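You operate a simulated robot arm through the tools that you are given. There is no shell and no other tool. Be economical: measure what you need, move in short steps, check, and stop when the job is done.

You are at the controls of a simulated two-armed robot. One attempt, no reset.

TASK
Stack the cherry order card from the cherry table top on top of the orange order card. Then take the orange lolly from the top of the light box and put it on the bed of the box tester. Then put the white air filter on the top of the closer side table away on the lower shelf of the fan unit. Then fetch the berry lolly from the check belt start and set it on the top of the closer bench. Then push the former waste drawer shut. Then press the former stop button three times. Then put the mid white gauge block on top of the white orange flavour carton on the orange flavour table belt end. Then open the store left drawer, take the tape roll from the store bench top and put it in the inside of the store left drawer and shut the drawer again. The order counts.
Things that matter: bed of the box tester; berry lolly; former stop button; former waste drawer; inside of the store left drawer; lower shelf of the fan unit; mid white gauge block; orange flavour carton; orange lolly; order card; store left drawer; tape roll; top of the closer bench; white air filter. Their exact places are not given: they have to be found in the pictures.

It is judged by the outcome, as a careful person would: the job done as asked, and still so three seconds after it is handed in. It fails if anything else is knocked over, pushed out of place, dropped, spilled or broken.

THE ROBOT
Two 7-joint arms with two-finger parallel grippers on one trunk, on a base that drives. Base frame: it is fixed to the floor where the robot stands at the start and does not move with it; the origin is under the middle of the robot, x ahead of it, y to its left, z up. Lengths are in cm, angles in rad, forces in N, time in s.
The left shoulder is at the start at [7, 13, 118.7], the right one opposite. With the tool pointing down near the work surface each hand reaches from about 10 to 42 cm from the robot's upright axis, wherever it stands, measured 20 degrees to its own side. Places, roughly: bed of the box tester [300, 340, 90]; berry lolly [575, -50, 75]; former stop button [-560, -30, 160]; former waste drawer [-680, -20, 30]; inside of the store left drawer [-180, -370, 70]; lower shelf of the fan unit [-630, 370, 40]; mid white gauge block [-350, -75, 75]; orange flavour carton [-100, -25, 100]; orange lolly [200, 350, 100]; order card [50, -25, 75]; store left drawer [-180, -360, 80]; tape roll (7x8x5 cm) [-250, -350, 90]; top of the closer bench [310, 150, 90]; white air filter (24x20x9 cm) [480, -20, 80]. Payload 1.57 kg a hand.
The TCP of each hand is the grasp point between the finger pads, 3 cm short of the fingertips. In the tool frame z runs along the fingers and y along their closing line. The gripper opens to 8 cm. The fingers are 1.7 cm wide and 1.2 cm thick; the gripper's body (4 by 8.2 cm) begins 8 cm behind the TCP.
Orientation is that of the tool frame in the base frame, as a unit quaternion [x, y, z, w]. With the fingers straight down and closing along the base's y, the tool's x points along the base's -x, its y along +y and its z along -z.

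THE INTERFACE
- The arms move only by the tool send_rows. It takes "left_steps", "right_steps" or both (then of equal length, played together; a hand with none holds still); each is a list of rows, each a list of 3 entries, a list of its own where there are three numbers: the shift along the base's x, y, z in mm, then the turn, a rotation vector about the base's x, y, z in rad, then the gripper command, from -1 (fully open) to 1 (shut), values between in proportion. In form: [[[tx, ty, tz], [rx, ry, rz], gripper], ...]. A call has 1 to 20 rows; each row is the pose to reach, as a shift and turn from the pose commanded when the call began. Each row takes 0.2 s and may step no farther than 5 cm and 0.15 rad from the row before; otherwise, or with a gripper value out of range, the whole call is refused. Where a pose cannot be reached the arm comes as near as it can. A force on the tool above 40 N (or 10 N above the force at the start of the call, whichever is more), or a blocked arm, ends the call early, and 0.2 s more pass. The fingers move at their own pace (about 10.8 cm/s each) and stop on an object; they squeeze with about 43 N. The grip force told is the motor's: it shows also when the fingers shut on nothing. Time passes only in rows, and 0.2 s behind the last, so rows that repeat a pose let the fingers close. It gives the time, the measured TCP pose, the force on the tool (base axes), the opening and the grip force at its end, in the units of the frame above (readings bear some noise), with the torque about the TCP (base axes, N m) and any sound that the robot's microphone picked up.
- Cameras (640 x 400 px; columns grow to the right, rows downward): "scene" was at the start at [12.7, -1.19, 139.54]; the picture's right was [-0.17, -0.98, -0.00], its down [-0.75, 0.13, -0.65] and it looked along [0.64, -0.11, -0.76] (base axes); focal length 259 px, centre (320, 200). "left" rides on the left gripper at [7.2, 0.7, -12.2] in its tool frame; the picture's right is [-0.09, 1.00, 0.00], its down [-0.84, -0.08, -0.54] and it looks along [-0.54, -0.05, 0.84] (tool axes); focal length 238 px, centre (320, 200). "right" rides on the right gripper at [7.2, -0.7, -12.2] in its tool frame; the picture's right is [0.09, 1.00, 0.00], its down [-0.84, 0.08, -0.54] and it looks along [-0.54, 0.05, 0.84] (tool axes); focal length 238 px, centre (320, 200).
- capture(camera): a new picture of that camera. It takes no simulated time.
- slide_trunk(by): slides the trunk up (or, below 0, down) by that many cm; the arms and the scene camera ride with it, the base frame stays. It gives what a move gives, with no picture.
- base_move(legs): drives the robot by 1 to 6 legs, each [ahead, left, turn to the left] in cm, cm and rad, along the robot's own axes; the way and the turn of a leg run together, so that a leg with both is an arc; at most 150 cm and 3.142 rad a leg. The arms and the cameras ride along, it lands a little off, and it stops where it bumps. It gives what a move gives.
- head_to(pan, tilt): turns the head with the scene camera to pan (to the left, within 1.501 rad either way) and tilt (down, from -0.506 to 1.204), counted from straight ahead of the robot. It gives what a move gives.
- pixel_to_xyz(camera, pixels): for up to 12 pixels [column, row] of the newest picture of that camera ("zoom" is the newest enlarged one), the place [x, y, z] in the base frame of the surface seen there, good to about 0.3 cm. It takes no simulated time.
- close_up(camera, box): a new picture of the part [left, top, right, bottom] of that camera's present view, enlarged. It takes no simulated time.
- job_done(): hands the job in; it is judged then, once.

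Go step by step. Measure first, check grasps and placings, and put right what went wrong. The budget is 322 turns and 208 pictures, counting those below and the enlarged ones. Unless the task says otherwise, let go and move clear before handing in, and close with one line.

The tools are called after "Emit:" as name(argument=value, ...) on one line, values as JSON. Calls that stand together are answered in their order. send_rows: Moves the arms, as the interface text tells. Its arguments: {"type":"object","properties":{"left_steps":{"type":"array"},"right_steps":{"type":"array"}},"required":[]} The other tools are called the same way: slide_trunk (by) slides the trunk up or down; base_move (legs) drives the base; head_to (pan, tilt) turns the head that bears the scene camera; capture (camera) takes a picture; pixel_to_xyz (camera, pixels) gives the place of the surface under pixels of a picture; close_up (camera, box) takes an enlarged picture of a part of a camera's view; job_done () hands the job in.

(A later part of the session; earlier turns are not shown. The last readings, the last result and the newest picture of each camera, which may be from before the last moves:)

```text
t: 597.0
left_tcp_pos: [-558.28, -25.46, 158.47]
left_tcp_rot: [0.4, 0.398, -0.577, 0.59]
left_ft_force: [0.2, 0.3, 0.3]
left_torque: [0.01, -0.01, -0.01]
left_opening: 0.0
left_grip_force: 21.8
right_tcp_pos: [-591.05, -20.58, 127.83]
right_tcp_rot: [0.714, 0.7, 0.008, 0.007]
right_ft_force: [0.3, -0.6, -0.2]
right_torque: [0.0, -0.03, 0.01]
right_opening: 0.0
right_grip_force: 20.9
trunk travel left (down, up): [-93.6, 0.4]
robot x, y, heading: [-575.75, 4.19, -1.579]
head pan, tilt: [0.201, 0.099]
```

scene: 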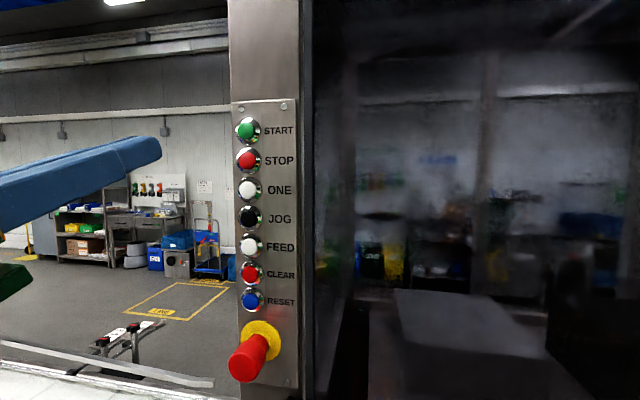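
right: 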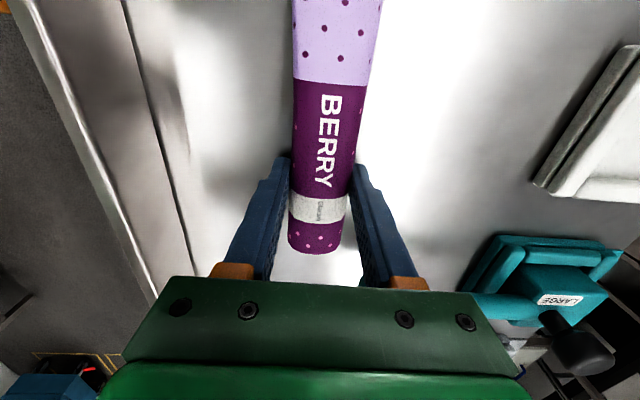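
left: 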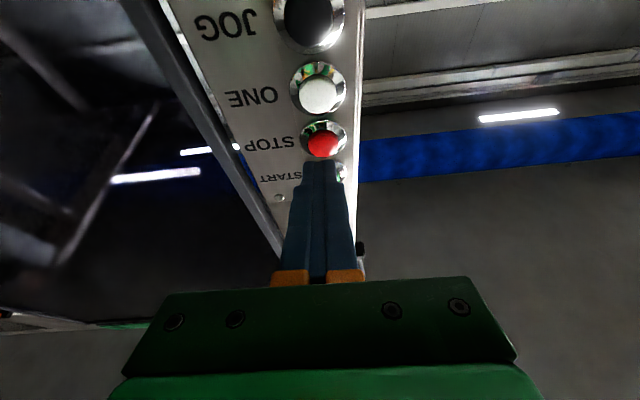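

No click on that one (not pressed deep enough), so it doesn't count. Press again slightly deeper.

Emit:
send_rows(left_steps=[[[0, -8, 0], [0, 0, 0], 1], [[0, -13, 0], [0, 0, 0], 1], [[0, -17, 0], [0, 0, 0], 1], [[0, -17, 0], [0, 0, 0], 1]])

Emit:
send_rows(left_steps=[[[0, 10, 0], [0, 0, 0], 1], [[0, 20, 0], [0, 0, 0], 1], [[0, 20, 0], [0, 0, 0], 1]])

```text
t: 598.0
left_tcp_pos: [-558.24, -26.95, 158.39]
left_tcp_rot: [0.4, 0.397, -0.578, 0.59]
left_ft_force: [0.3, 1.8, 0.3]
left_torque: [-0.06, -0.03, 0.05]
left_opening: 0.02
left_grip_force: 21.0
right_tcp_pos: [-591.06, -20.43, 127.94]
right_tcp_rot: [0.714, 0.7, 0.007, 0.008]
right_ft_force: [0.4, -0.1, -0.2]
right_torque: [-0.01, 0.01, -0.02]
right_opening: 0.01
right_grip_force: 21.3
trunk travel left (down, up): [-93.6, 0.4]
robot x, y, heading: [-575.78, 4.17, -1.578]
head pan, tilt: [0.201, 0.099]
heard: click
```

```text
t: 598.8
left_tcp_pos: [-558.18, -25.15, 158.45]
left_tcp_rot: [0.401, 0.398, -0.577, 0.59]
left_ft_force: [-0.1, 0.9, 0.5]
left_torque: [-0.01, 0.03, 0.0]
left_opening: 0.0
left_grip_force: 21.4
right_tcp_pos: [-591.0, -20.64, 127.98]
right_tcp_rot: [0.715, 0.699, 0.007, 0.007]
right_ft_force: [0.4, 0.0, 0.0]
right_torque: [-0.02, 0.06, 0.04]
right_opening: 0.0
right_grip_force: 21.2
trunk travel left (down, up): [-93.6, 0.4]
robot x, y, heading: [-575.67, 3.37, -1.58]
head pan, tilt: [0.201, 0.099]
```

Second click. Now the third press.

Emit:
send_rows(left_steps=[[[0, -10, 0], [0, 0, 0], 1], [[0, -15, 0], [0, 0, 0], 1], [[0, -19, 0], [0, 0, 0], 1], [[0, -19, 0], [0, 0, 0], 1]])

Emit:
send_rows(left_steps=[[[0, 15, 0], [0, 0, 0], 1], [[0, 30, 0], [0, 0, 0], 1], [[0, 40, 0], [0, 0, 0], 1]])

```text
t: 599.8
left_tcp_pos: [-558.22, -26.81, 158.37]
left_tcp_rot: [0.4, 0.397, -0.578, 0.59]
left_ft_force: [-0.6, 2.8, 0.7]
left_torque: [-0.08, 0.02, 0.02]
left_opening: 0.0
left_grip_force: 21.6
right_tcp_pos: [-591.12, -20.51, 127.99]
right_tcp_rot: [0.715, 0.699, 0.008, 0.007]
right_ft_force: [0.2, 0.1, -0.6]
right_torque: [-0.03, -0.04, -0.01]
right_opening: 0.0
right_grip_force: 22.0
trunk travel left (down, up): [-93.6, 0.4]
robot x, y, heading: [-575.42, 3.85, -1.577]
head pan, tilt: [0.201, 0.099]
heard: click
```

```text
t: 600.6
left_tcp_pos: [-558.13, -23.1, 158.34]
left_tcp_rot: [0.399, 0.398, -0.577, 0.591]
left_ft_force: [0.4, -0.9, -0.3]
left_torque: [-0.02, 0.0, 0.01]
left_opening: 0.02
left_grip_force: 22.1
right_tcp_pos: [-591.14, -20.6, 127.99]
right_tcp_rot: [0.715, 0.699, 0.008, 0.006]
right_ft_force: [0.1, 0.4, -0.4]
right_torque: [-0.04, 0.03, 0.05]
right_opening: 0.0
right_grip_force: 21.4
trunk travel left (down, up): [-93.6, 0.4]
robot x, y, heading: [-575.56, 4.0, -1.581]
head pan, tilt: [0.201, 0.099]
```

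Three clicks total. Next the gauge block near (-350,-75). Back off, restore the left hand, and look left (east).

Emit:
base_move(legs=[[-100, 0, 0]])

Emit:
send_rows(left_steps=[[[0, 0, -20], [0.14, 0, 0], 1], [[0, 0, -40], [0.28, 0, 0], 1], [[0, 0, -60], [0.42, 0, 0], 0], [[0, 0, -80], [0.56, 0, 0], -1], [[0, 0, -100], [0.7, 0, 0], -1], [[0, 10, -120], [0.84, 0, 0], -1], [[0, 20, -140], [0.98, 0, 0], -1], [[0, 30, -160], [1.12, 0, 0], -1], [[0, 40, -170], [1.26, 0, 0], -1], [[0, 40, -180], [1.4, 0, 0], -1], [[0, 40, -190], [1.54, 0, 0], -1], [[0, 40, -200], [1.68, 0, 0], -1], [[0, 40, -210], [1.82, 0, 0], -1], [[0, 40, -220], [1.93, 0, 0], -1]])

Emit:
slide_trunk(by=-11)

Emit:
head_to(pan=1.0, tilt=0.3)

Emit:
capture(camera="scene")

```text
t: 605.9
left_tcp_pos: [-557.57, 79.0, 158.35]
left_tcp_rot: [0.398, 0.402, -0.572, 0.594]
left_ft_force: [0.4, 0.4, -0.1]
left_torque: [0.0, 0.03, 0.02]
left_opening: 0.0
left_grip_force: 21.7
right_tcp_pos: [-590.74, 81.07, 127.91]
right_tcp_rot: [0.71, 0.704, 0.009, 0.006]
right_ft_force: [-0.7, -0.4, 0.0]
right_torque: [-0.01, -0.01, 0.03]
right_opening: 0.0
right_grip_force: 21.1
trunk travel left (down, up): [-93.6, 0.4]
robot x, y, heading: [-575.67, 106.08, -1.56]
head pan, tilt: [0.201, 0.099]
```

```text
t: 608.9
left_tcp_pos: [-557.49, 83.02, 136.42]
left_tcp_rot: [0.715, 0.699, 0.004, 0.011]
left_ft_force: [0.4, 0.1, 0.0]
left_torque: [0.01, 0.01, 0.03]
left_opening: 7.99
left_grip_force: 0.0
right_tcp_pos: [-590.7, 81.04, 128.03]
right_tcp_rot: [0.709, 0.705, 0.009, 0.007]
right_ft_force: [0.6, 0.6, -0.1]
right_torque: [0.04, -0.02, -0.02]
right_opening: 0.0
right_grip_force: 21.0
trunk travel left (down, up): [-93.6, 0.4]
robot x, y, heading: [-575.89, 106.17, -1.57]
head pan, tilt: [0.201, 0.099]
```

```text
t: 610.3
left_tcp_pos: [-557.69, 83.12, 125.38]
left_tcp_rot: [0.715, 0.699, 0.003, 0.012]
left_ft_force: [0.5, 0.2, 0.3]
left_torque: [0.0, 0.01, 0.02]
left_opening: 7.97
left_grip_force: 0.1
right_tcp_pos: [-590.53, 81.07, 116.94]
right_tcp_rot: [0.71, 0.705, 0.008, 0.007]
right_ft_force: [0.8, -0.3, 0.1]
right_torque: [-0.01, 0.0, 0.04]
right_opening: 0.0
right_grip_force: 21.3
trunk travel left (down, up): [-82.6, 11.4]
robot x, y, heading: [-575.59, 106.19, -1.564]
head pan, tilt: [0.201, 0.099]
```

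```text
t: 611.4
left_tcp_pos: [-557.75, 83.08, 125.36]
left_tcp_rot: [0.715, 0.699, 0.004, 0.012]
left_ft_force: [0.5, -0.7, 0.5]
left_torque: [-0.01, 0.03, 0.0]
left_opening: 7.99
left_grip_force: 0.0
right_tcp_pos: [-590.64, 81.28, 116.95]
right_tcp_rot: [0.71, 0.704, 0.008, 0.006]
right_ft_force: [-0.4, 0.9, 0.1]
right_torque: [-0.01, 0.03, -0.02]
right_opening: 0.01
right_grip_force: 21.2
trunk travel left (down, up): [-82.6, 11.4]
robot x, y, heading: [-575.51, 106.05, -1.569]
head pan, tilt: [1.0, 0.3]
```

```text
69 pictures are left
```

scene: 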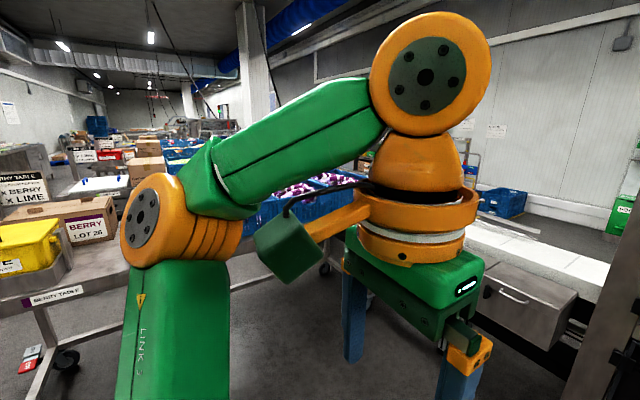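

My own arm hides the view. Turn the robot ~0.9 left so the camera looks between the arms toward the belt area.

Emit:
base_move(legs=[[0, 0, 0.95]])

Emit:
head_to(pan=0, tilt=0.25)

Emit:
capture(camera="scene")

```text
t: 614.3
left_tcp_pos: [-546.62, 107.42, 125.55]
left_tcp_rot: [0.315, 0.949, 0.009, 0.01]
left_ft_force: [1.2, 0.9, -0.1]
left_torque: [0.0, 0.02, 0.01]
left_opening: 8.0
left_grip_force: 0.0
right_tcp_pos: [-564.16, 79.35, 116.88]
right_tcp_rot: [0.307, 0.952, 0.009, 0.003]
right_ft_force: [0.1, -0.1, -0.3]
right_torque: [-0.03, -0.01, 0.01]
right_opening: 0.0
right_grip_force: 21.2
trunk travel left (down, up): [-82.6, 11.4]
robot x, y, heading: [-575.53, 106.21, -0.614]
head pan, tilt: [1.0, 0.3]
```

```text
t: 615.5
left_tcp_pos: [-546.54, 107.39, 125.38]
left_tcp_rot: [0.315, 0.949, 0.009, 0.009]
left_ft_force: [1.4, -0.1, -0.3]
left_torque: [0.0, -0.02, 0.0]
left_opening: 7.98
left_grip_force: 0.1
right_tcp_pos: [-564.15, 79.32, 117.0]
right_tcp_rot: [0.306, 0.952, 0.01, 0.002]
right_ft_force: [0.4, -0.1, -0.2]
right_torque: [-0.02, 0.03, -0.01]
right_opening: 0.01
right_grip_force: 21.6
trunk travel left (down, up): [-82.6, 11.4]
robot x, y, heading: [-575.6, 105.97, -0.613]
head pan, tilt: [0.0, 0.25]
```

```text
68 pictures are left
```

scene: 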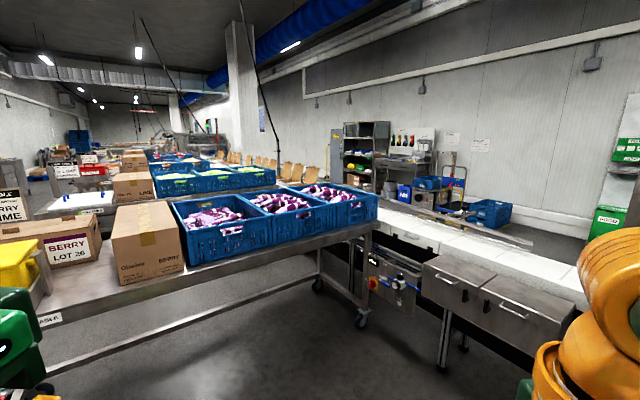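

Zoom around the berry table's belt end and along the belt to find gauge blocks.

Emit:
close_up(camera="scene", box=[330, 190, 490, 290])

Emit:
pixel_to_xyz(camera="scene", pixels=[[420, 215], [380, 225], [400, 245], [450, 270], [500, 260], [330, 235], [370, 300], [520, 240], [280, 190], [180, 275]])

```text
4.00 times, centred on (410, 240) of scene
```

zoom: 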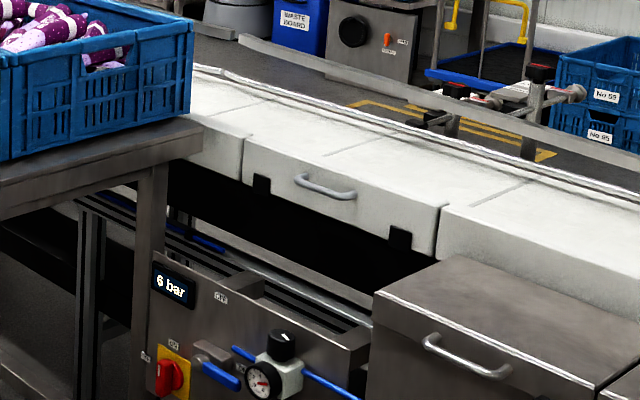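

```text
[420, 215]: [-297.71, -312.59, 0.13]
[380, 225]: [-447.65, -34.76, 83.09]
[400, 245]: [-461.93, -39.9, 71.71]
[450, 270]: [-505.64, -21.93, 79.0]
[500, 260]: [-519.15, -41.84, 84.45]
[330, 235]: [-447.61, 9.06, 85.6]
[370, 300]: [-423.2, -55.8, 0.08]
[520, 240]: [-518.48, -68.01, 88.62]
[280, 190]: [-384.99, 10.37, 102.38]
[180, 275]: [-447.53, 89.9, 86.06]
```

The belt lies at y -40…-68. I need to see where (-350,-75) is; measure table edges to find the aisle between the berry table and the next one.

Emit:
pixel_to_xyz(camera="scene", pixels=[[378, 205], [300, 190], [230, 180], [275, 180], [195, 185], [165, 190], [215, 165], [350, 180], [60, 205], [285, 165]])

Emit:
close_up(camera="scene", box=[130, 130, 370, 230])

```text
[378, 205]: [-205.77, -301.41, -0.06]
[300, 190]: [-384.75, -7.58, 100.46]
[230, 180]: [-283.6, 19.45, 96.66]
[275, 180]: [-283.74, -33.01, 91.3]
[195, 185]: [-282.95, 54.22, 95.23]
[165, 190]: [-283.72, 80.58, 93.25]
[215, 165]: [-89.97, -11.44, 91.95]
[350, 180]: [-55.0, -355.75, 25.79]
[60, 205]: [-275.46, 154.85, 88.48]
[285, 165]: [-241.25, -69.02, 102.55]
```

```text
2.67 times, centred on (250, 180) of scene
```

zoom: 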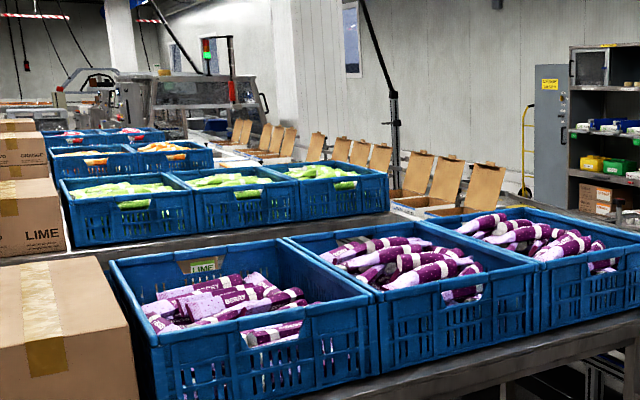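

There's an aisle between x≈-375 (berry) and -284 (lime), centre ≈ -330. Drive there via the north aisle and look at the belt.

Emit:
base_move(legs=[[0, 0, 0.613], [0, 118, 0], [123, 0, 0], [123, 0, 0], [0, 0, -1.571]])

Emit:
head_to(pan=0, tilt=0.35)

Emit:
capture(camera="scene")

```text
t: 638.7
left_tcp_pos: [-310.58, 202.07, 125.36]
left_tcp_rot: [0.716, 0.698, 0.005, 0.013]
left_ft_force: [-0.2, 0.7, -0.5]
left_torque: [-0.01, 0.03, -0.01]
left_opening: 7.99
left_grip_force: 0.1
right_tcp_pos: [-343.58, 200.14, 117.01]
right_tcp_rot: [0.709, 0.705, 0.008, 0.006]
right_ft_force: [-0.1, -0.1, 0.3]
right_torque: [0.0, -0.02, 0.01]
right_opening: 0.0
right_grip_force: 21.1
trunk travel left (down, up): [-82.6, 11.4]
robot x, y, heading: [-328.85, 224.53, -1.562]
head pan, tilt: [0.0, 0.25]
```

```text
t: 639.4
left_tcp_pos: [-310.74, 201.92, 125.4]
left_tcp_rot: [0.716, 0.698, 0.003, 0.012]
left_ft_force: [-0.1, -0.1, 0.6]
left_torque: [0.01, 0.0, -0.02]
left_opening: 7.97
left_grip_force: 0.1
right_tcp_pos: [-343.62, 200.05, 116.98]
right_tcp_rot: [0.709, 0.705, 0.008, 0.008]
right_ft_force: [-0.2, 0.1, -0.5]
right_torque: [0.0, 0.0, 0.01]
right_opening: 0.0
right_grip_force: 20.9
trunk travel left (down, up): [-82.6, 11.4]
robot x, y, heading: [-328.38, 224.88, -1.564]
head pan, tilt: [0.0, 0.351]
```

```text
65 pictures are left
```

scene: 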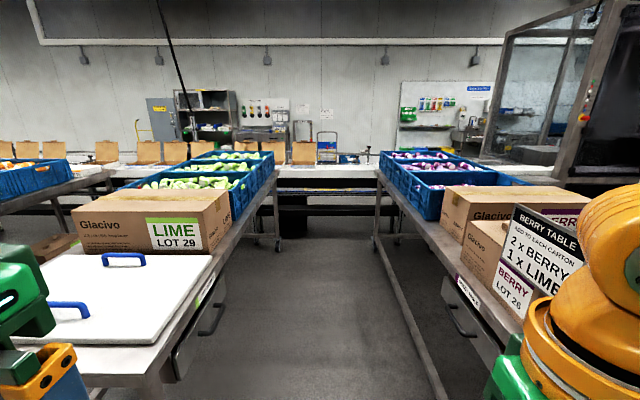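

Aisle is clear. Drive ahead 140 cm and zoom at the belt end.

Emit:
base_move(legs=[[140, 0, -0.008]])

Emit:
head_to(pan=0, tilt=0.55)

Emit:
capture(camera="scene")

```text
t: 646.4
left_tcp_pos: [-312.34, 60.23, 125.42]
left_tcp_rot: [0.725, 0.689, 0.004, 0.012]
left_ft_force: [-1.0, -1.0, 1.3]
left_torque: [0.0, -0.04, 0.0]
left_opening: 7.98
left_grip_force: 0.1
right_tcp_pos: [-345.42, 59.22, 116.88]
right_tcp_rot: [0.719, 0.695, 0.008, 0.007]
right_ft_force: [0.3, -0.2, 0.2]
right_torque: [-0.01, 0.02, -0.01]
right_opening: 0.04
right_grip_force: 21.4
trunk travel left (down, up): [-82.6, 11.4]
robot x, y, heading: [-329.89, 83.46, -1.587]
head pan, tilt: [0.0, 0.351]
```

```text
t: 647.1
left_tcp_pos: [-312.27, 60.19, 125.47]
left_tcp_rot: [0.725, 0.689, 0.003, 0.013]
left_ft_force: [0.2, -0.3, 0.5]
left_torque: [0.01, 0.01, -0.02]
left_opening: 8.03
left_grip_force: 0.0
right_tcp_pos: [-345.38, 59.1, 117.03]
right_tcp_rot: [0.72, 0.694, 0.008, 0.007]
right_ft_force: [-0.3, 0.9, 0.3]
right_torque: [0.01, -0.01, 0.0]
right_opening: 0.0
right_grip_force: 21.1
trunk travel left (down, up): [-82.6, 11.4]
robot x, y, heading: [-329.5, 83.34, -1.586]
head pan, tilt: [0.0, 0.55]
```

```text
64 pictures are left
```

scene: 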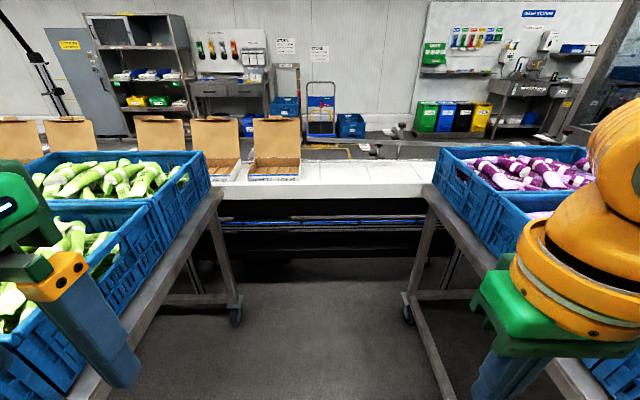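

Emit:
close_up(camera="scene", box=[290, 120, 450, 220])

Emit:
pixel_to_xyz(camera="scene", pixels=[[365, 148], [375, 150], [310, 170], [360, 175], [360, 190], [330, 155], [350, 150], [400, 135], [360, 163]])

```text
4.00 times, centred on (370, 170) of scene
```

zoom: 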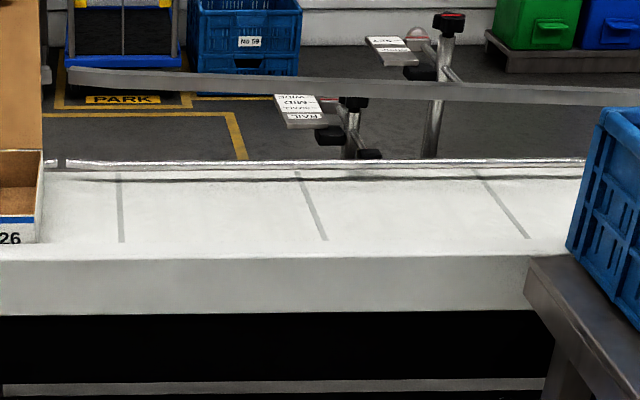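

```text
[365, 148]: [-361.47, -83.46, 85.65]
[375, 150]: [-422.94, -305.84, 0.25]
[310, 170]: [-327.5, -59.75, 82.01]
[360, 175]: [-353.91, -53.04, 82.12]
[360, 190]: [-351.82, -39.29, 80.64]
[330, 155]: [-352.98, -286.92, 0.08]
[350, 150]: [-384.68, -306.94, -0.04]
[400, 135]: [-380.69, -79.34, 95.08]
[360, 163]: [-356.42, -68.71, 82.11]
```

Emit:
close_up(camera="scene", box=[345, 120, 425, 170])

Emit:
close_up(camera="scene", box=[240, 110, 400, 210])

```text
8.00 times, centred on (385, 145) of scene
```

zoom: 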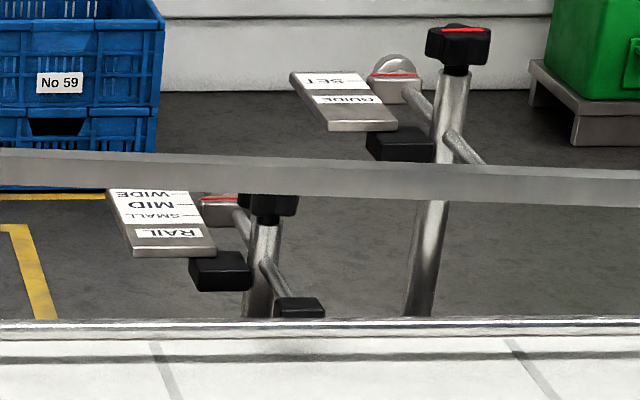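

```text
4.00 times, centred on (320, 160) of scene
```

zoom: 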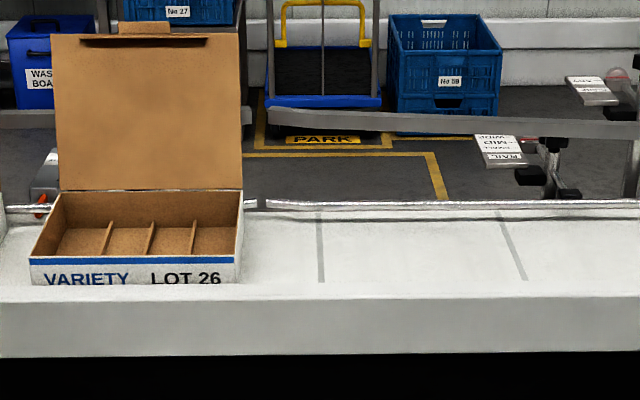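

No gauge block visible yet; it may sit low on the belt's far side. Move closer (to y≈22), raise the trunk, and look down past the belt.

Emit:
base_move(legs=[[60, 0, 0.015]])

Emit:
slide_trunk(by=11)

Emit:
head_to(pan=-0.1, tilt=0.65)

Emit:
capture(camera="scene")

```text
t: 650.5
left_tcp_pos: [-312.29, 1.45, 125.37]
left_tcp_rot: [0.716, 0.698, 0.002, 0.013]
left_ft_force: [0.4, 0.1, -0.6]
left_torque: [0.01, -0.01, -0.01]
left_opening: 8.01
left_grip_force: 0.0
right_tcp_pos: [-345.32, -0.32, 116.96]
right_tcp_rot: [0.711, 0.703, 0.008, 0.008]
right_ft_force: [-0.4, 0.3, -0.4]
right_torque: [0.01, -0.04, -0.02]
right_opening: 0.0
right_grip_force: 21.2
trunk travel left (down, up): [-82.6, 11.4]
robot x, y, heading: [-330.2, 24.03, -1.57]
head pan, tilt: [0.0, 0.55]
```

```text
t: 651.9
left_tcp_pos: [-312.27, 1.39, 136.44]
left_tcp_rot: [0.716, 0.698, 0.003, 0.012]
left_ft_force: [-0.3, 0.2, -0.2]
left_torque: [0.01, -0.01, 0.02]
left_opening: 7.99
left_grip_force: 0.1
right_tcp_pos: [-345.37, -0.36, 128.11]
right_tcp_rot: [0.711, 0.703, 0.007, 0.006]
right_ft_force: [-0.1, -0.1, -1.1]
right_torque: [0.0, -0.02, -0.01]
right_opening: 0.0
right_grip_force: 21.0
trunk travel left (down, up): [-93.6, 0.4]
robot x, y, heading: [-329.98, 24.15, -1.569]
head pan, tilt: [0.0, 0.55]
```

```text
t: 652.6
left_tcp_pos: [-312.32, 1.4, 136.37]
left_tcp_rot: [0.717, 0.697, 0.003, 0.013]
left_ft_force: [1.4, -0.3, 0.1]
left_torque: [0.0, -0.03, 0.01]
left_opening: 8.0
left_grip_force: 0.1
right_tcp_pos: [-345.36, -0.49, 127.94]
right_tcp_rot: [0.711, 0.703, 0.008, 0.007]
right_ft_force: [0.1, 0.1, 0.1]
right_torque: [-0.02, 0.01, 0.01]
right_opening: 0.0
right_grip_force: 21.2
trunk travel left (down, up): [-93.6, 0.4]
robot x, y, heading: [-330.63, 24.1, -1.563]
head pan, tilt: [-0.099, 0.649]
```

```text
60 pictures are left
```

scene: 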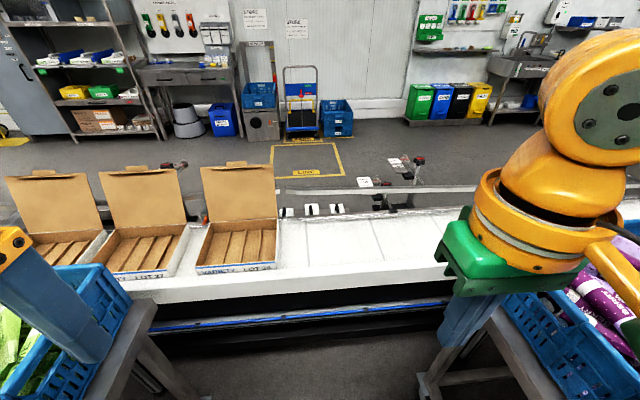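

There are three small white blocks at (287–340,210) beside the carton. Zoom and measure.

Emit:
close_up(camera="scene", box=[265, 165, 385, 240])

Emit:
pixel_to_xyz(camera="scene", pixels=[[287, 211], [311, 209], [337, 208], [312, 214], [330, 216], [350, 250], [360, 230], [310, 222], [270, 195], [240, 175]])

```text
5.33 times, centred on (325, 202) of scene
```

zoom: 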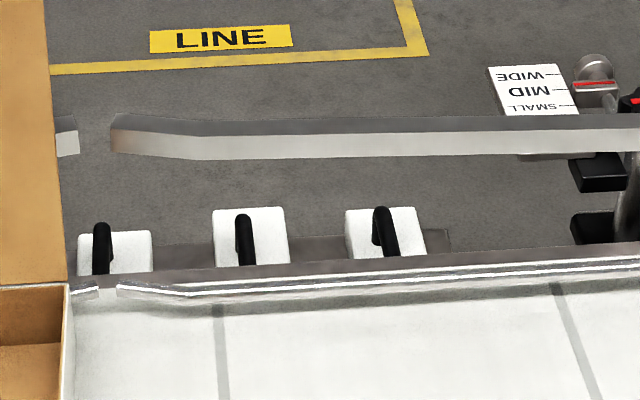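

```text
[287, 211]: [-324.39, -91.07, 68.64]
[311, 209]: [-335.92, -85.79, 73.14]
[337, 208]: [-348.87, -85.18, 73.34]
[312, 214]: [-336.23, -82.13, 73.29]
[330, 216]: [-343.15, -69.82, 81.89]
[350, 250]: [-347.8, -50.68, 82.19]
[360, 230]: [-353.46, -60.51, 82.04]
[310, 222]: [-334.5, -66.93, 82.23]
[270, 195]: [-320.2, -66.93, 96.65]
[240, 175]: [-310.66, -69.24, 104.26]
```

Three white gauge blocks with black handles stand on a low ledge on the belt's far (south) side, y≈-85, z≈73. I must get to the south side, going around the former's west end.

Emit:
base_move(legs=[[-140, 0, 0], [-45, 0, 0], [0, 0, -1.577], [150, 0, 0], [150, 0, 0], [150, 0, 0]])

Emit:
head_to(pan=0.7, tilt=0.3)

Emit:
capture(camera="scene")

```text
t: 686.6
left_tcp_pos: [-799.12, 194.85, 136.56]
left_tcp_rot: [1.0, -0.016, -0.006, 0.011]
left_ft_force: [0.3, -0.5, -0.1]
left_torque: [0.02, 0.0, 0.0]
left_opening: 8.0
left_grip_force: 0.0
right_tcp_pos: [-800.83, 227.97, 127.96]
right_tcp_rot: [1.0, -0.007, 0.0, 0.011]
right_ft_force: [0.3, 0.1, -0.6]
right_torque: [0.03, 0.02, 0.01]
right_opening: 0.0
right_grip_force: 21.0
trunk travel left (down, up): [-93.6, 0.4]
robot x, y, heading: [-776.41, 212.91, 3.14]
head pan, tilt: [-0.099, 0.649]
```

```text
t: 687.8
left_tcp_pos: [-799.15, 194.96, 136.35]
left_tcp_rot: [1.0, -0.014, -0.007, 0.012]
left_ft_force: [-0.7, 0.3, 0.3]
left_torque: [0.02, 0.0, 0.0]
left_opening: 7.98
left_grip_force: 0.0
right_tcp_pos: [-800.75, 227.85, 127.93]
right_tcp_rot: [1.0, -0.007, 0.001, 0.01]
right_ft_force: [-0.5, 0.1, -0.6]
right_torque: [0.0, -0.01, 0.0]
right_opening: 0.0
right_grip_force: 21.2
trunk travel left (down, up): [-93.6, 0.4]
robot x, y, heading: [-776.09, 212.16, 3.142]
head pan, tilt: [0.7, 0.3]
```

```text
58 pictures are left
```

scene: 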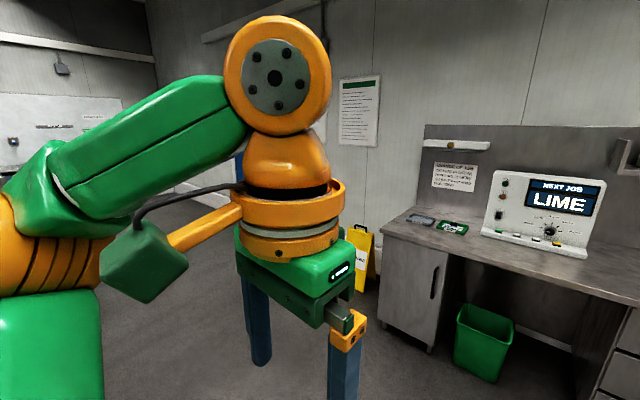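

Turn to face south and look.

Emit:
base_move(legs=[[15, 0, 0], [0, 0, 1.571]])

Emit:
head_to(pan=0.1, tilt=0.4)

Emit:
capture(camera="scene")

```text
t: 692.9
left_tcp_pos: [-773.56, 189.48, 136.39]
left_tcp_rot: [0.72, 0.694, 0.003, 0.012]
left_ft_force: [0.1, -0.5, -0.5]
left_torque: [-0.01, 0.02, 0.01]
left_opening: 8.0
left_grip_force: 0.0
right_tcp_pos: [-806.51, 188.05, 128.02]
right_tcp_rot: [0.715, 0.699, 0.008, 0.007]
right_ft_force: [0.9, 0.3, -0.1]
right_torque: [-0.01, 0.01, -0.01]
right_opening: 0.0
right_grip_force: 21.8
trunk travel left (down, up): [-93.6, 0.4]
robot x, y, heading: [-791.37, 212.87, -1.579]
head pan, tilt: [0.7, 0.3]
```

```text
t: 693.9
left_tcp_pos: [-773.42, 189.58, 136.47]
left_tcp_rot: [0.721, 0.693, 0.004, 0.013]
left_ft_force: [-0.3, 0.3, 0.0]
left_torque: [-0.01, 0.01, 0.01]
left_opening: 7.99
left_grip_force: 0.0
right_tcp_pos: [-806.47, 188.12, 127.95]
right_tcp_rot: [0.715, 0.699, 0.009, 0.007]
right_ft_force: [-0.4, -1.2, -0.6]
right_torque: [0.03, -0.01, 0.02]
right_opening: 0.0
right_grip_force: 21.4
trunk travel left (down, up): [-93.6, 0.4]
robot x, y, heading: [-791.28, 212.54, -1.587]
head pan, tilt: [0.099, 0.4]
```

```text
57 pictures are left
```

scene: 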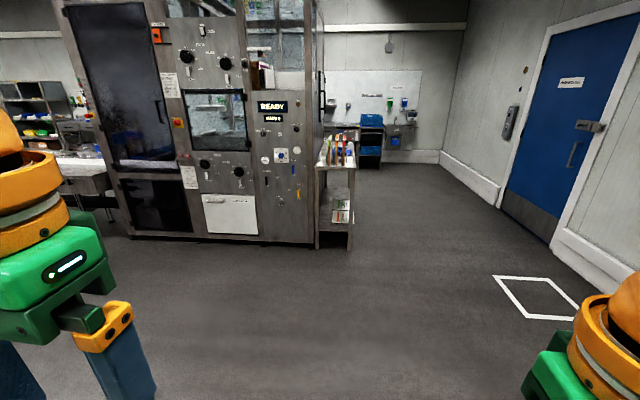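

The passage between the side stand (350,200) and the west wall is open. Measure.

Emit:
pixel_to_xyz(camera="scene", pixels=[[348, 248], [355, 175], [385, 168], [370, 150], [440, 165], [330, 150], [400, 200]])

```text
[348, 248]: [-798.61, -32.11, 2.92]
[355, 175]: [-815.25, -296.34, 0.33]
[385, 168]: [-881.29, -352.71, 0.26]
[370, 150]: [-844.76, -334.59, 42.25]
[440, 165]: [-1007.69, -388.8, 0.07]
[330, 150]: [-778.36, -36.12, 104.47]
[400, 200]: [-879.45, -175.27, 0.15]
```

Go down at x≈-866 to y≈-200, then turn east.

Emit:
base_move(legs=[[0, -75, 0.01], [140, 0, 0], [140, 0, 0], [130, 0, 0], [0, 0, 1.575]])

Emit:
head_to(pan=0.1, tilt=0.3)

Emit:
capture(camera="scene")

```text
t: 721.1
left_tcp_pos: [-837.03, -180.26, 136.36]
left_tcp_rot: [0.01, 1.0, 0.011, 0.006]
left_ft_force: [0.7, 0.3, 0.2]
left_torque: [0.02, -0.02, 0.0]
left_opening: 8.01
left_grip_force: 0.1
right_tcp_pos: [-835.08, -213.29, 127.92]
right_tcp_rot: [0.002, 1.0, 0.011, -0.001]
right_ft_force: [0.4, -0.6, 0.0]
right_torque: [0.02, 0.05, 0.01]
right_opening: 0.0
right_grip_force: 21.4
trunk travel left (down, up): [-93.6, 0.4]
robot x, y, heading: [-859.9, -197.96, 0.009]
head pan, tilt: [0.099, 0.4]
```

```text
t: 721.7
left_tcp_pos: [-837.09, -180.37, 136.4]
left_tcp_rot: [0.01, 1.0, 0.011, 0.007]
left_ft_force: [0.5, -0.1, 0.5]
left_torque: [-0.03, -0.02, -0.01]
left_opening: 7.99
left_grip_force: 0.0
right_tcp_pos: [-835.1, -213.37, 128.03]
right_tcp_rot: [0.003, 1.0, 0.011, -0.002]
right_ft_force: [0.2, -0.8, 0.2]
right_torque: [0.02, 0.02, 0.03]
right_opening: 0.0
right_grip_force: 20.7
trunk travel left (down, up): [-93.6, 0.4]
robot x, y, heading: [-860.1, -198.28, 0.009]
head pan, tilt: [0.099, 0.3]
```

```text
56 pictures are left
```

scene: 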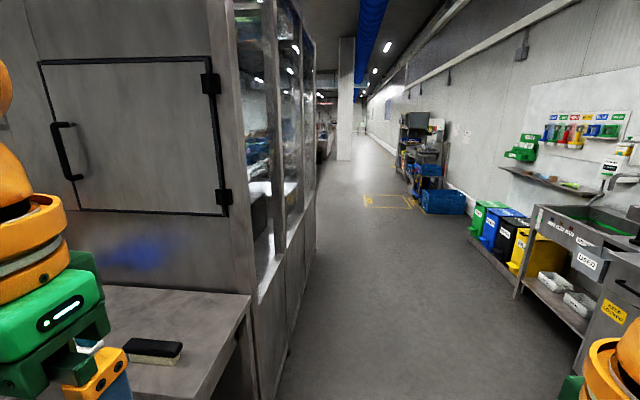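

Corridor continues east. Check clearances of the left bench/former and the right sink.

Emit:
pixel_to_xyz(camera="scene", pixels=[[248, 305], [270, 380], [290, 330], [318, 250], [520, 290], [575, 365], [470, 250], [420, 210], [390, 195], [345, 160]])

```text
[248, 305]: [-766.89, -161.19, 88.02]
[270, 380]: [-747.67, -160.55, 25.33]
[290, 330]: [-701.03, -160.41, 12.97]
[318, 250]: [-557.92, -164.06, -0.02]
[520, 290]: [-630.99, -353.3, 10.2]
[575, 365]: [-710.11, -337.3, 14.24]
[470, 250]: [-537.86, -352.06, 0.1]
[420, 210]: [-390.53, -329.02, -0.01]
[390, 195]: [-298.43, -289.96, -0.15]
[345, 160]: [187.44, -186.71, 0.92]
```

Shift south to y≈-243 and drive east to x≈-340.

Emit:
base_move(legs=[[0, -45, -0.009], [140, 0, 0], [140, 0, 0], [140, 0, 0], [95, 0, 0], [0, 0, 1.571]])

Emit:
head_to(pan=0, tilt=0.6)

Emit:
capture(camera="scene")

```text
t: 752.7
left_tcp_pos: [-358.74, -217.33, 136.4]
left_tcp_rot: [-0.683, 0.73, 0.012, -0.003]
left_ft_force: [-0.2, 0.0, 0.0]
left_torque: [-0.02, 0.03, -0.01]
left_opening: 8.01
left_grip_force: 0.1
right_tcp_pos: [-325.63, -216.89, 127.96]
right_tcp_rot: [-0.69, 0.724, 0.007, -0.008]
right_ft_force: [-0.4, 0.2, 0.5]
right_torque: [-0.03, 0.01, 0.02]
right_opening: 0.02
right_grip_force: 21.0
trunk travel left (down, up): [-93.6, 0.4]
robot x, y, heading: [-341.75, -241.5, 1.534]
head pan, tilt: [0.099, 0.3]
```

```text
t: 753.5
left_tcp_pos: [-358.7, -217.46, 136.5]
left_tcp_rot: [-0.683, 0.731, 0.012, -0.003]
left_ft_force: [0.5, 0.4, 0.3]
left_torque: [0.01, -0.01, -0.01]
left_opening: 7.98
left_grip_force: 0.1
right_tcp_pos: [-325.76, -216.93, 127.88]
right_tcp_rot: [-0.69, 0.724, 0.007, -0.008]
right_ft_force: [-0.4, 0.6, 0.5]
right_torque: [-0.02, -0.01, -0.01]
right_opening: 0.0
right_grip_force: 21.5
trunk travel left (down, up): [-93.6, 0.4]
robot x, y, heading: [-341.87, -240.99, 1.534]
head pan, tilt: [0.0, 0.6]
```

```text
55 pictures are left
```

scene: 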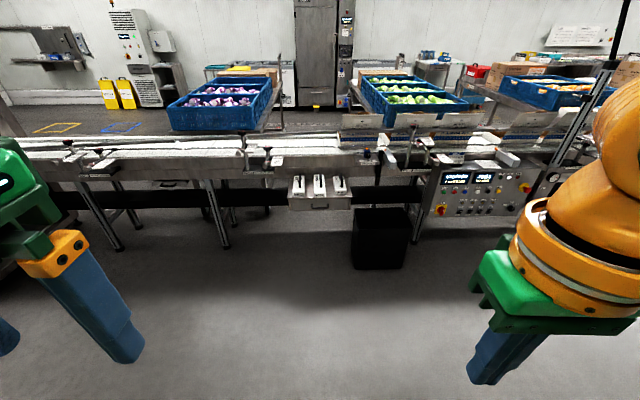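

The ledge with three blocks is at (320,188). Zoom.

Emit:
close_up(camera="scene", box=[270, 155, 370, 217])

Emit:
pixel_to_xyz(camera="scene", pixels=[[299, 186], [320, 184], [340, 184], [320, 200], [345, 200], [300, 175], [320, 175], [340, 175], [380, 240]])

```text
6.40 times, centred on (320, 186) of scene
```

zoom: 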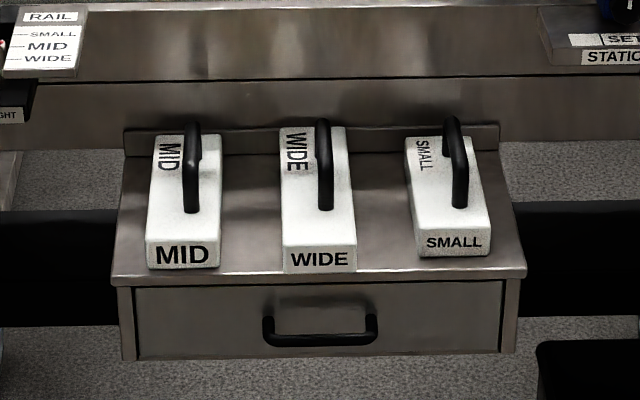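

```text
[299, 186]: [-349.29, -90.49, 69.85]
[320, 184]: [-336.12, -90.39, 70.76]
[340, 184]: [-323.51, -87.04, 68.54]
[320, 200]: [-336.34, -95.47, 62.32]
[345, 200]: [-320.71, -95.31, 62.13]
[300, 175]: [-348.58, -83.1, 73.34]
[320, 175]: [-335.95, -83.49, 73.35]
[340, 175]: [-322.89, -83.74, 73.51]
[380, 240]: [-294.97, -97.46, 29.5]
```

The block labelled MID is the left one: handle along y at x≈-348.9, y≈-85, top z≈73.4. I'll use the right hand, tilted forward ≈0.4. Move to about (-365,-150).

Emit:
base_move(legs=[[88, 25, 0.037]])

Emit:
slide_trunk(by=-30)

Emit:
send_rows(right_steps=[[[0, 30, 0], [0.13, 0, 0], 0], [[0, 60, 0], [0.26, 0, 0], 0], [[0, 90, 0], [0.4, 0, 0], 0], [[0, 120, 0], [0.4, 0, 0], 0]])

Emit:
capture(camera="right")

```text
t: 758.3
left_tcp_pos: [-383.05, -129.66, 136.46]
left_tcp_rot: [-0.696, 0.718, 0.013, -0.003]
left_ft_force: [0.2, 0.1, 0.1]
left_torque: [0.05, -0.05, -0.01]
left_opening: 7.97
left_grip_force: 0.1
right_tcp_pos: [-349.95, -128.0, 128.03]
right_tcp_rot: [-0.702, 0.713, 0.008, -0.007]
right_ft_force: [0.6, -0.3, 0.4]
right_torque: [0.03, -0.01, -0.01]
right_opening: 0.0
right_grip_force: 21.5
trunk travel left (down, up): [-93.6, 0.4]
robot x, y, heading: [-365.0, -153.09, 1.573]
head pan, tilt: [0.0, 0.6]
```

```text
t: 761.3
left_tcp_pos: [-382.95, -129.65, 106.37]
left_tcp_rot: [-0.696, 0.718, 0.013, -0.003]
left_ft_force: [-0.3, -0.8, -0.8]
left_torque: [-0.01, 0.0, 0.03]
left_opening: 8.03
left_grip_force: 0.1
right_tcp_pos: [-350.13, -128.1, 98.0]
right_tcp_rot: [-0.703, 0.712, 0.007, -0.008]
right_ft_force: [0.5, -0.1, -0.4]
right_torque: [0.01, -0.03, 0.02]
right_opening: 0.0
right_grip_force: 21.3
trunk travel left (down, up): [-63.6, 30.4]
robot x, y, heading: [-365.23, -152.79, 1.569]
head pan, tilt: [0.0, 0.6]
```

```text
t: 762.3
left_tcp_pos: [-383.05, -129.5, 106.33]
left_tcp_rot: [-0.696, 0.718, 0.012, -0.004]
left_ft_force: [-0.7, 0.3, 0.7]
left_torque: [-0.04, -0.01, 0.0]
left_opening: 8.01
left_grip_force: 0.0
right_tcp_pos: [-349.8, -115.82, 98.22]
right_tcp_rot: [-0.69, 0.696, 0.148, 0.132]
right_ft_force: [-1.0, -0.7, 0.1]
right_torque: [0.01, -0.01, -0.02]
right_opening: 4.0
right_grip_force: 0.1
trunk travel left (down, up): [-63.6, 30.4]
robot x, y, heading: [-365.03, -152.56, 1.569]
head pan, tilt: [0.0, 0.6]
```

```text
53 pictures are left
```

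right: 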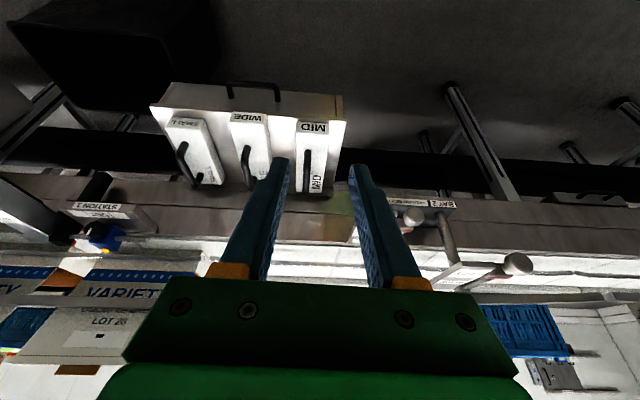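

MID's handle is at (305,165) in view. Measure it and the neighbouring rail knob/plate.

Emit:
pixel_to_xyz(camera="right", pixels=[[307, 155], [303, 175], [300, 190], [312, 128], [328, 185], [410, 215], [400, 203], [450, 203], [250, 150], [440, 240]])

```text
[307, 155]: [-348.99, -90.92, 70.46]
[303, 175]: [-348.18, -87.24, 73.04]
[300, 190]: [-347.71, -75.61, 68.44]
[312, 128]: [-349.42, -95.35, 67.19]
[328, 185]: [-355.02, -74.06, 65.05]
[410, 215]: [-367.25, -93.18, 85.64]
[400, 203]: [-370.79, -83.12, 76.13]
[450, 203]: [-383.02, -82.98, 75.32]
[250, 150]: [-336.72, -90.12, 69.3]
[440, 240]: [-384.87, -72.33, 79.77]
```

Drive ahead 30 cm, then descend with the trunk.

Emit:
base_move(legs=[[30.5, 0, 0]])

Emit:
slide_trunk(by=-18)

Emit:
capture(camera="right")

```text
t: 764.3
left_tcp_pos: [-383.12, -99.63, 106.34]
left_tcp_rot: [-0.696, 0.718, 0.013, -0.003]
left_ft_force: [0.1, -0.1, 0.0]
left_torque: [0.02, 0.01, 0.03]
left_opening: 8.01
left_grip_force: 0.0
right_tcp_pos: [-349.81, -86.04, 98.32]
right_tcp_rot: [-0.689, 0.696, 0.149, 0.133]
right_ft_force: [0.1, -0.2, -0.8]
right_torque: [0.0, 0.0, 0.0]
right_opening: 4.0
right_grip_force: 0.1
trunk travel left (down, up): [-63.6, 30.4]
robot x, y, heading: [-365.14, -122.65, 1.567]
head pan, tilt: [0.0, 0.6]
```

```text
t: 766.3
left_tcp_pos: [-382.93, -99.57, 88.42]
left_tcp_rot: [-0.696, 0.718, 0.012, -0.004]
left_ft_force: [0.2, -0.3, -0.8]
left_torque: [-0.01, -0.02, -0.02]
left_opening: 8.01
left_grip_force: 0.0
right_tcp_pos: [-349.75, -85.96, 80.23]
right_tcp_rot: [-0.689, 0.697, 0.148, 0.131]
right_ft_force: [0.6, -0.1, 0.2]
right_torque: [-0.01, 0.01, 0.0]
right_opening: 4.03
right_grip_force: 0.1
trunk travel left (down, up): [-45.6, 48.4]
robot x, y, heading: [-365.16, -122.62, 1.564]
head pan, tilt: [0.0, 0.6]
```

```text
52 pictures are left
```

right: 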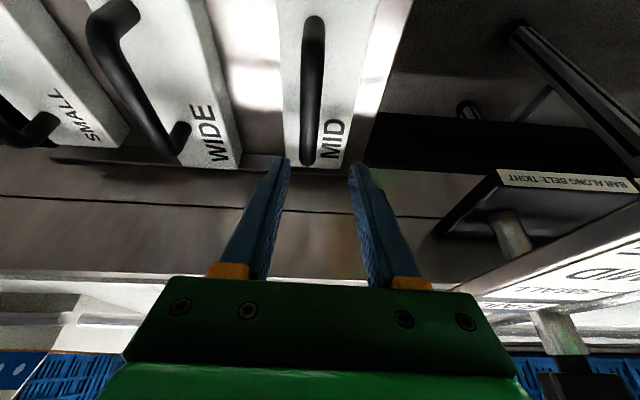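

Handle slightly left of centre in view (col 312). Shift 1 cm to +x, lift the left hand for clearance, and lower to z≈73.3.

Emit:
send_rows(left_steps=[[[0, -20, 40], [0, 0, 0], -1], [[0, -40, 80], [0, 0, 0], -1]], right_steps=[[[10, 6, 0], [0, 0, 0], 0], [[10, 10, 0], [0, 0, 0], 0]])

Emit:
slide_trunk(by=-6.9)

Emit:
capture(camera="right")

```text
t: 766.9
left_tcp_pos: [-380.23, -100.73, 89.94]
left_tcp_rot: [-0.696, 0.718, 0.011, -0.003]
left_ft_force: [0.3, -0.6, 0.5]
left_torque: [-0.01, -0.04, 0.01]
left_opening: 8.0
left_grip_force: 0.0
left hand out of reach, approached as far as the arm can: row 1, 2
right_tcp_pos: [-348.75, -84.82, 80.26]
right_tcp_rot: [-0.689, 0.697, 0.148, 0.132]
right_ft_force: [-0.9, -0.2, 0.2]
right_torque: [-0.03, 0.0, 0.02]
right_opening: 4.01
right_grip_force: 0.0
trunk travel left (down, up): [-45.6, 48.4]
robot x, y, heading: [-365.48, -122.49, 1.57]
head pan, tilt: [0.0, 0.6]
```

```text
t: 768.0
left_tcp_pos: [-380.16, -100.84, 82.85]
left_tcp_rot: [-0.696, 0.718, 0.012, -0.005]
left_ft_force: [0.3, 0.5, -0.2]
left_torque: [-0.02, 0.01, 0.0]
left_opening: 7.99
left_grip_force: 0.1
right_tcp_pos: [-348.76, -85.01, 73.25]
right_tcp_rot: [-0.69, 0.696, 0.148, 0.132]
right_ft_force: [0.2, 0.6, -0.4]
right_torque: [0.03, 0.01, 0.01]
right_opening: 4.02
right_grip_force: 0.1
trunk travel left (down, up): [-38.7, 55.3]
robot x, y, heading: [-365.01, -122.49, 1.57]
head pan, tilt: [0.0, 0.6]
```

```text
51 pictures are left
```

right: 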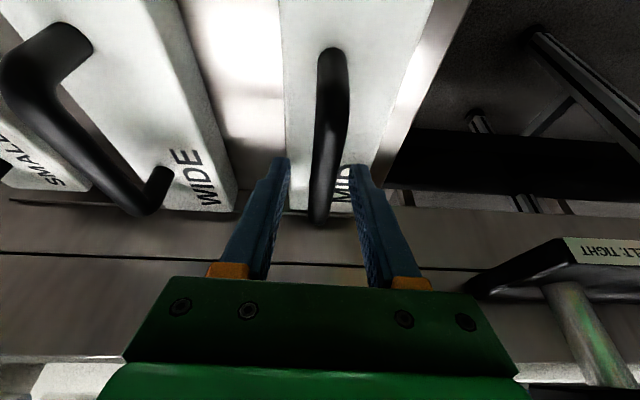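

The handle lies between the fingers. Close and lift.

Emit:
send_rows(right_steps=[[[0, 0, 0], [0, 0, 0], 0.5], [[0, 0, 0], [0, 0, 0], 1], [[0, 0, 0], [0, 0, 0], 1], [[0, 0, 0], [0, 0, 0], 1]])

Emit:
slide_trunk(by=15)

Emit:
capture(camera="right")

```text
t: 769.0
left_tcp_pos: [-380.2, -100.77, 82.85]
left_tcp_rot: [-0.696, 0.718, 0.012, -0.003]
left_ft_force: [0.0, -0.5, 0.2]
left_torque: [0.0, 0.02, 0.01]
left_opening: 8.0
left_grip_force: 0.1
right_tcp_pos: [-348.72, -84.88, 73.44]
right_tcp_rot: [-0.69, 0.697, 0.147, 0.132]
right_ft_force: [-0.1, 0.1, 1.9]
right_torque: [-0.06, 0.03, -0.02]
right_opening: 1.53
right_grip_force: 31.2
trunk travel left (down, up): [-38.7, 55.3]
robot x, y, heading: [-365.33, -122.45, 1.57]
head pan, tilt: [0.0, 0.6]
```

```text
t: 770.8
left_tcp_pos: [-380.11, -100.68, 97.86]
left_tcp_rot: [-0.696, 0.718, 0.012, -0.004]
left_ft_force: [0.0, 0.0, 0.4]
left_torque: [0.0, -0.03, 0.03]
left_opening: 7.99
left_grip_force: 0.1
right_tcp_pos: [-348.7, -84.83, 88.19]
right_tcp_rot: [-0.69, 0.697, 0.148, 0.13]
right_ft_force: [-0.2, 0.4, -5.4]
right_torque: [-0.03, -0.03, -0.02]
right_opening: 1.55
right_grip_force: 30.9
trunk travel left (down, up): [-53.7, 40.3]
robot x, y, heading: [-365.25, -122.61, 1.566]
head pan, tilt: [0.0, 0.6]
```

```text
50 pictures are left
```

right: 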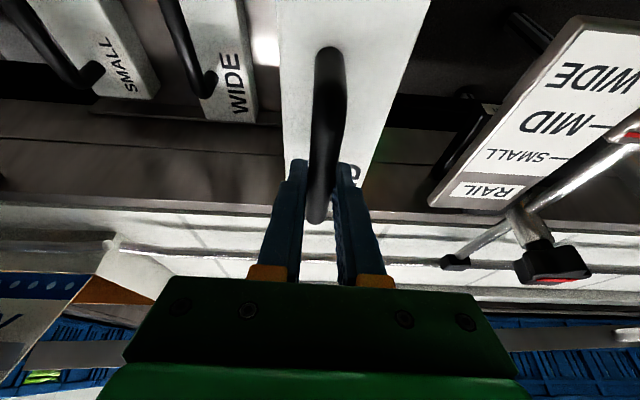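

MID block held (≈5 N). Raise, back off, and drive back around the west end.

Emit:
slide_trunk(by=28)

Emit:
base_move(legs=[[-120, 0, 0], [0, 0, 1.571], [140, 0, 0], [140, 0, 0], [140, 0, 0], [80, 0, 0]])

```text
t: 773.6
left_tcp_pos: [-380.05, -100.62, 125.86]
left_tcp_rot: [-0.696, 0.718, 0.012, -0.004]
left_ft_force: [0.0, -0.5, 0.4]
left_torque: [0.0, -0.02, 0.0]
left_opening: 7.99
left_grip_force: 0.0
right_tcp_pos: [-348.7, -84.82, 116.29]
right_tcp_rot: [-0.69, 0.697, 0.147, 0.13]
right_ft_force: [0.3, 0.0, -6.1]
right_torque: [-0.02, -0.02, -0.01]
right_opening: 1.56
right_grip_force: 31.1
trunk travel left (down, up): [-81.7, 12.3]
robot x, y, heading: [-365.32, -122.14, 1.57]
head pan, tilt: [0.0, 0.6]
```

```text
t: 807.0
left_tcp_pos: [-881.79, -277.91, 125.88]
left_tcp_rot: [1.0, 0.016, -0.006, 0.012]
left_ft_force: [0.5, -0.3, -0.2]
left_torque: [0.03, 0.01, 0.0]
left_opening: 8.01
left_grip_force: 0.0
right_tcp_pos: [-899.53, -247.46, 116.34]
right_tcp_rot: [0.98, 0.025, -0.198, 0.018]
right_ft_force: [0.5, 0.0, -4.6]
right_torque: [0.01, 0.02, 0.0]
right_opening: 1.56
right_grip_force: 31.7
trunk travel left (down, up): [-81.7, 12.3]
robot x, y, heading: [-860.87, -261.5, -3.083]
head pan, tilt: [0.0, 0.6]
```

Emit:
base_move(legs=[[0, 0, -1.629], [150, 0, 0], [150, 0, 0], [150, 0, 0], [40, 0, 0]])

```text
t: 834.5
left_tcp_pos: [-884.2, 249.58, 125.9]
left_tcp_rot: [-0.705, 0.709, 0.013, -0.003]
left_ft_force: [-0.7, 0.0, -0.1]
left_torque: [0.0, -0.01, -0.01]
left_opening: 8.0
left_grip_force: 0.1
right_tcp_pos: [-853.26, 266.32, 116.4]
right_tcp_rot: [0.699, -0.687, -0.151, -0.129]
right_ft_force: [0.0, -0.2, -5.0]
right_torque: [0.01, -0.04, 0.01]
right_opening: 1.54
right_grip_force: 31.4
trunk travel left (down, up): [-81.7, 12.3]
robot x, y, heading: [-868.78, 228.26, 1.591]
head pan, tilt: [0.0, 0.6]
```

Emit:
base_move(legs=[[0, 0, -1.591], [140, 0, 0], [140, 0, 0], [140, 0, 0]])

```text
t: 858.8
left_tcp_pos: [-422.05, 219.48, 125.82]
left_tcp_rot: [0.057, 0.998, 0.011, 0.006]
left_ft_force: [0.1, 0.9, 0.0]
left_torque: [0.0, -0.04, 0.0]
left_opening: 8.02
left_grip_force: 0.0
right_tcp_pos: [-408.63, 186.86, 116.27]
right_tcp_rot: [0.045, 0.979, 0.003, 0.197]
right_ft_force: [-0.6, -0.3, -5.0]
right_torque: [-0.03, 0.01, 0.01]
right_opening: 1.54
right_grip_force: 31.5
trunk travel left (down, up): [-81.7, 12.3]
robot x, y, heading: [-444.7, 206.5, -0.081]
head pan, tilt: [0.0, 0.6]
```

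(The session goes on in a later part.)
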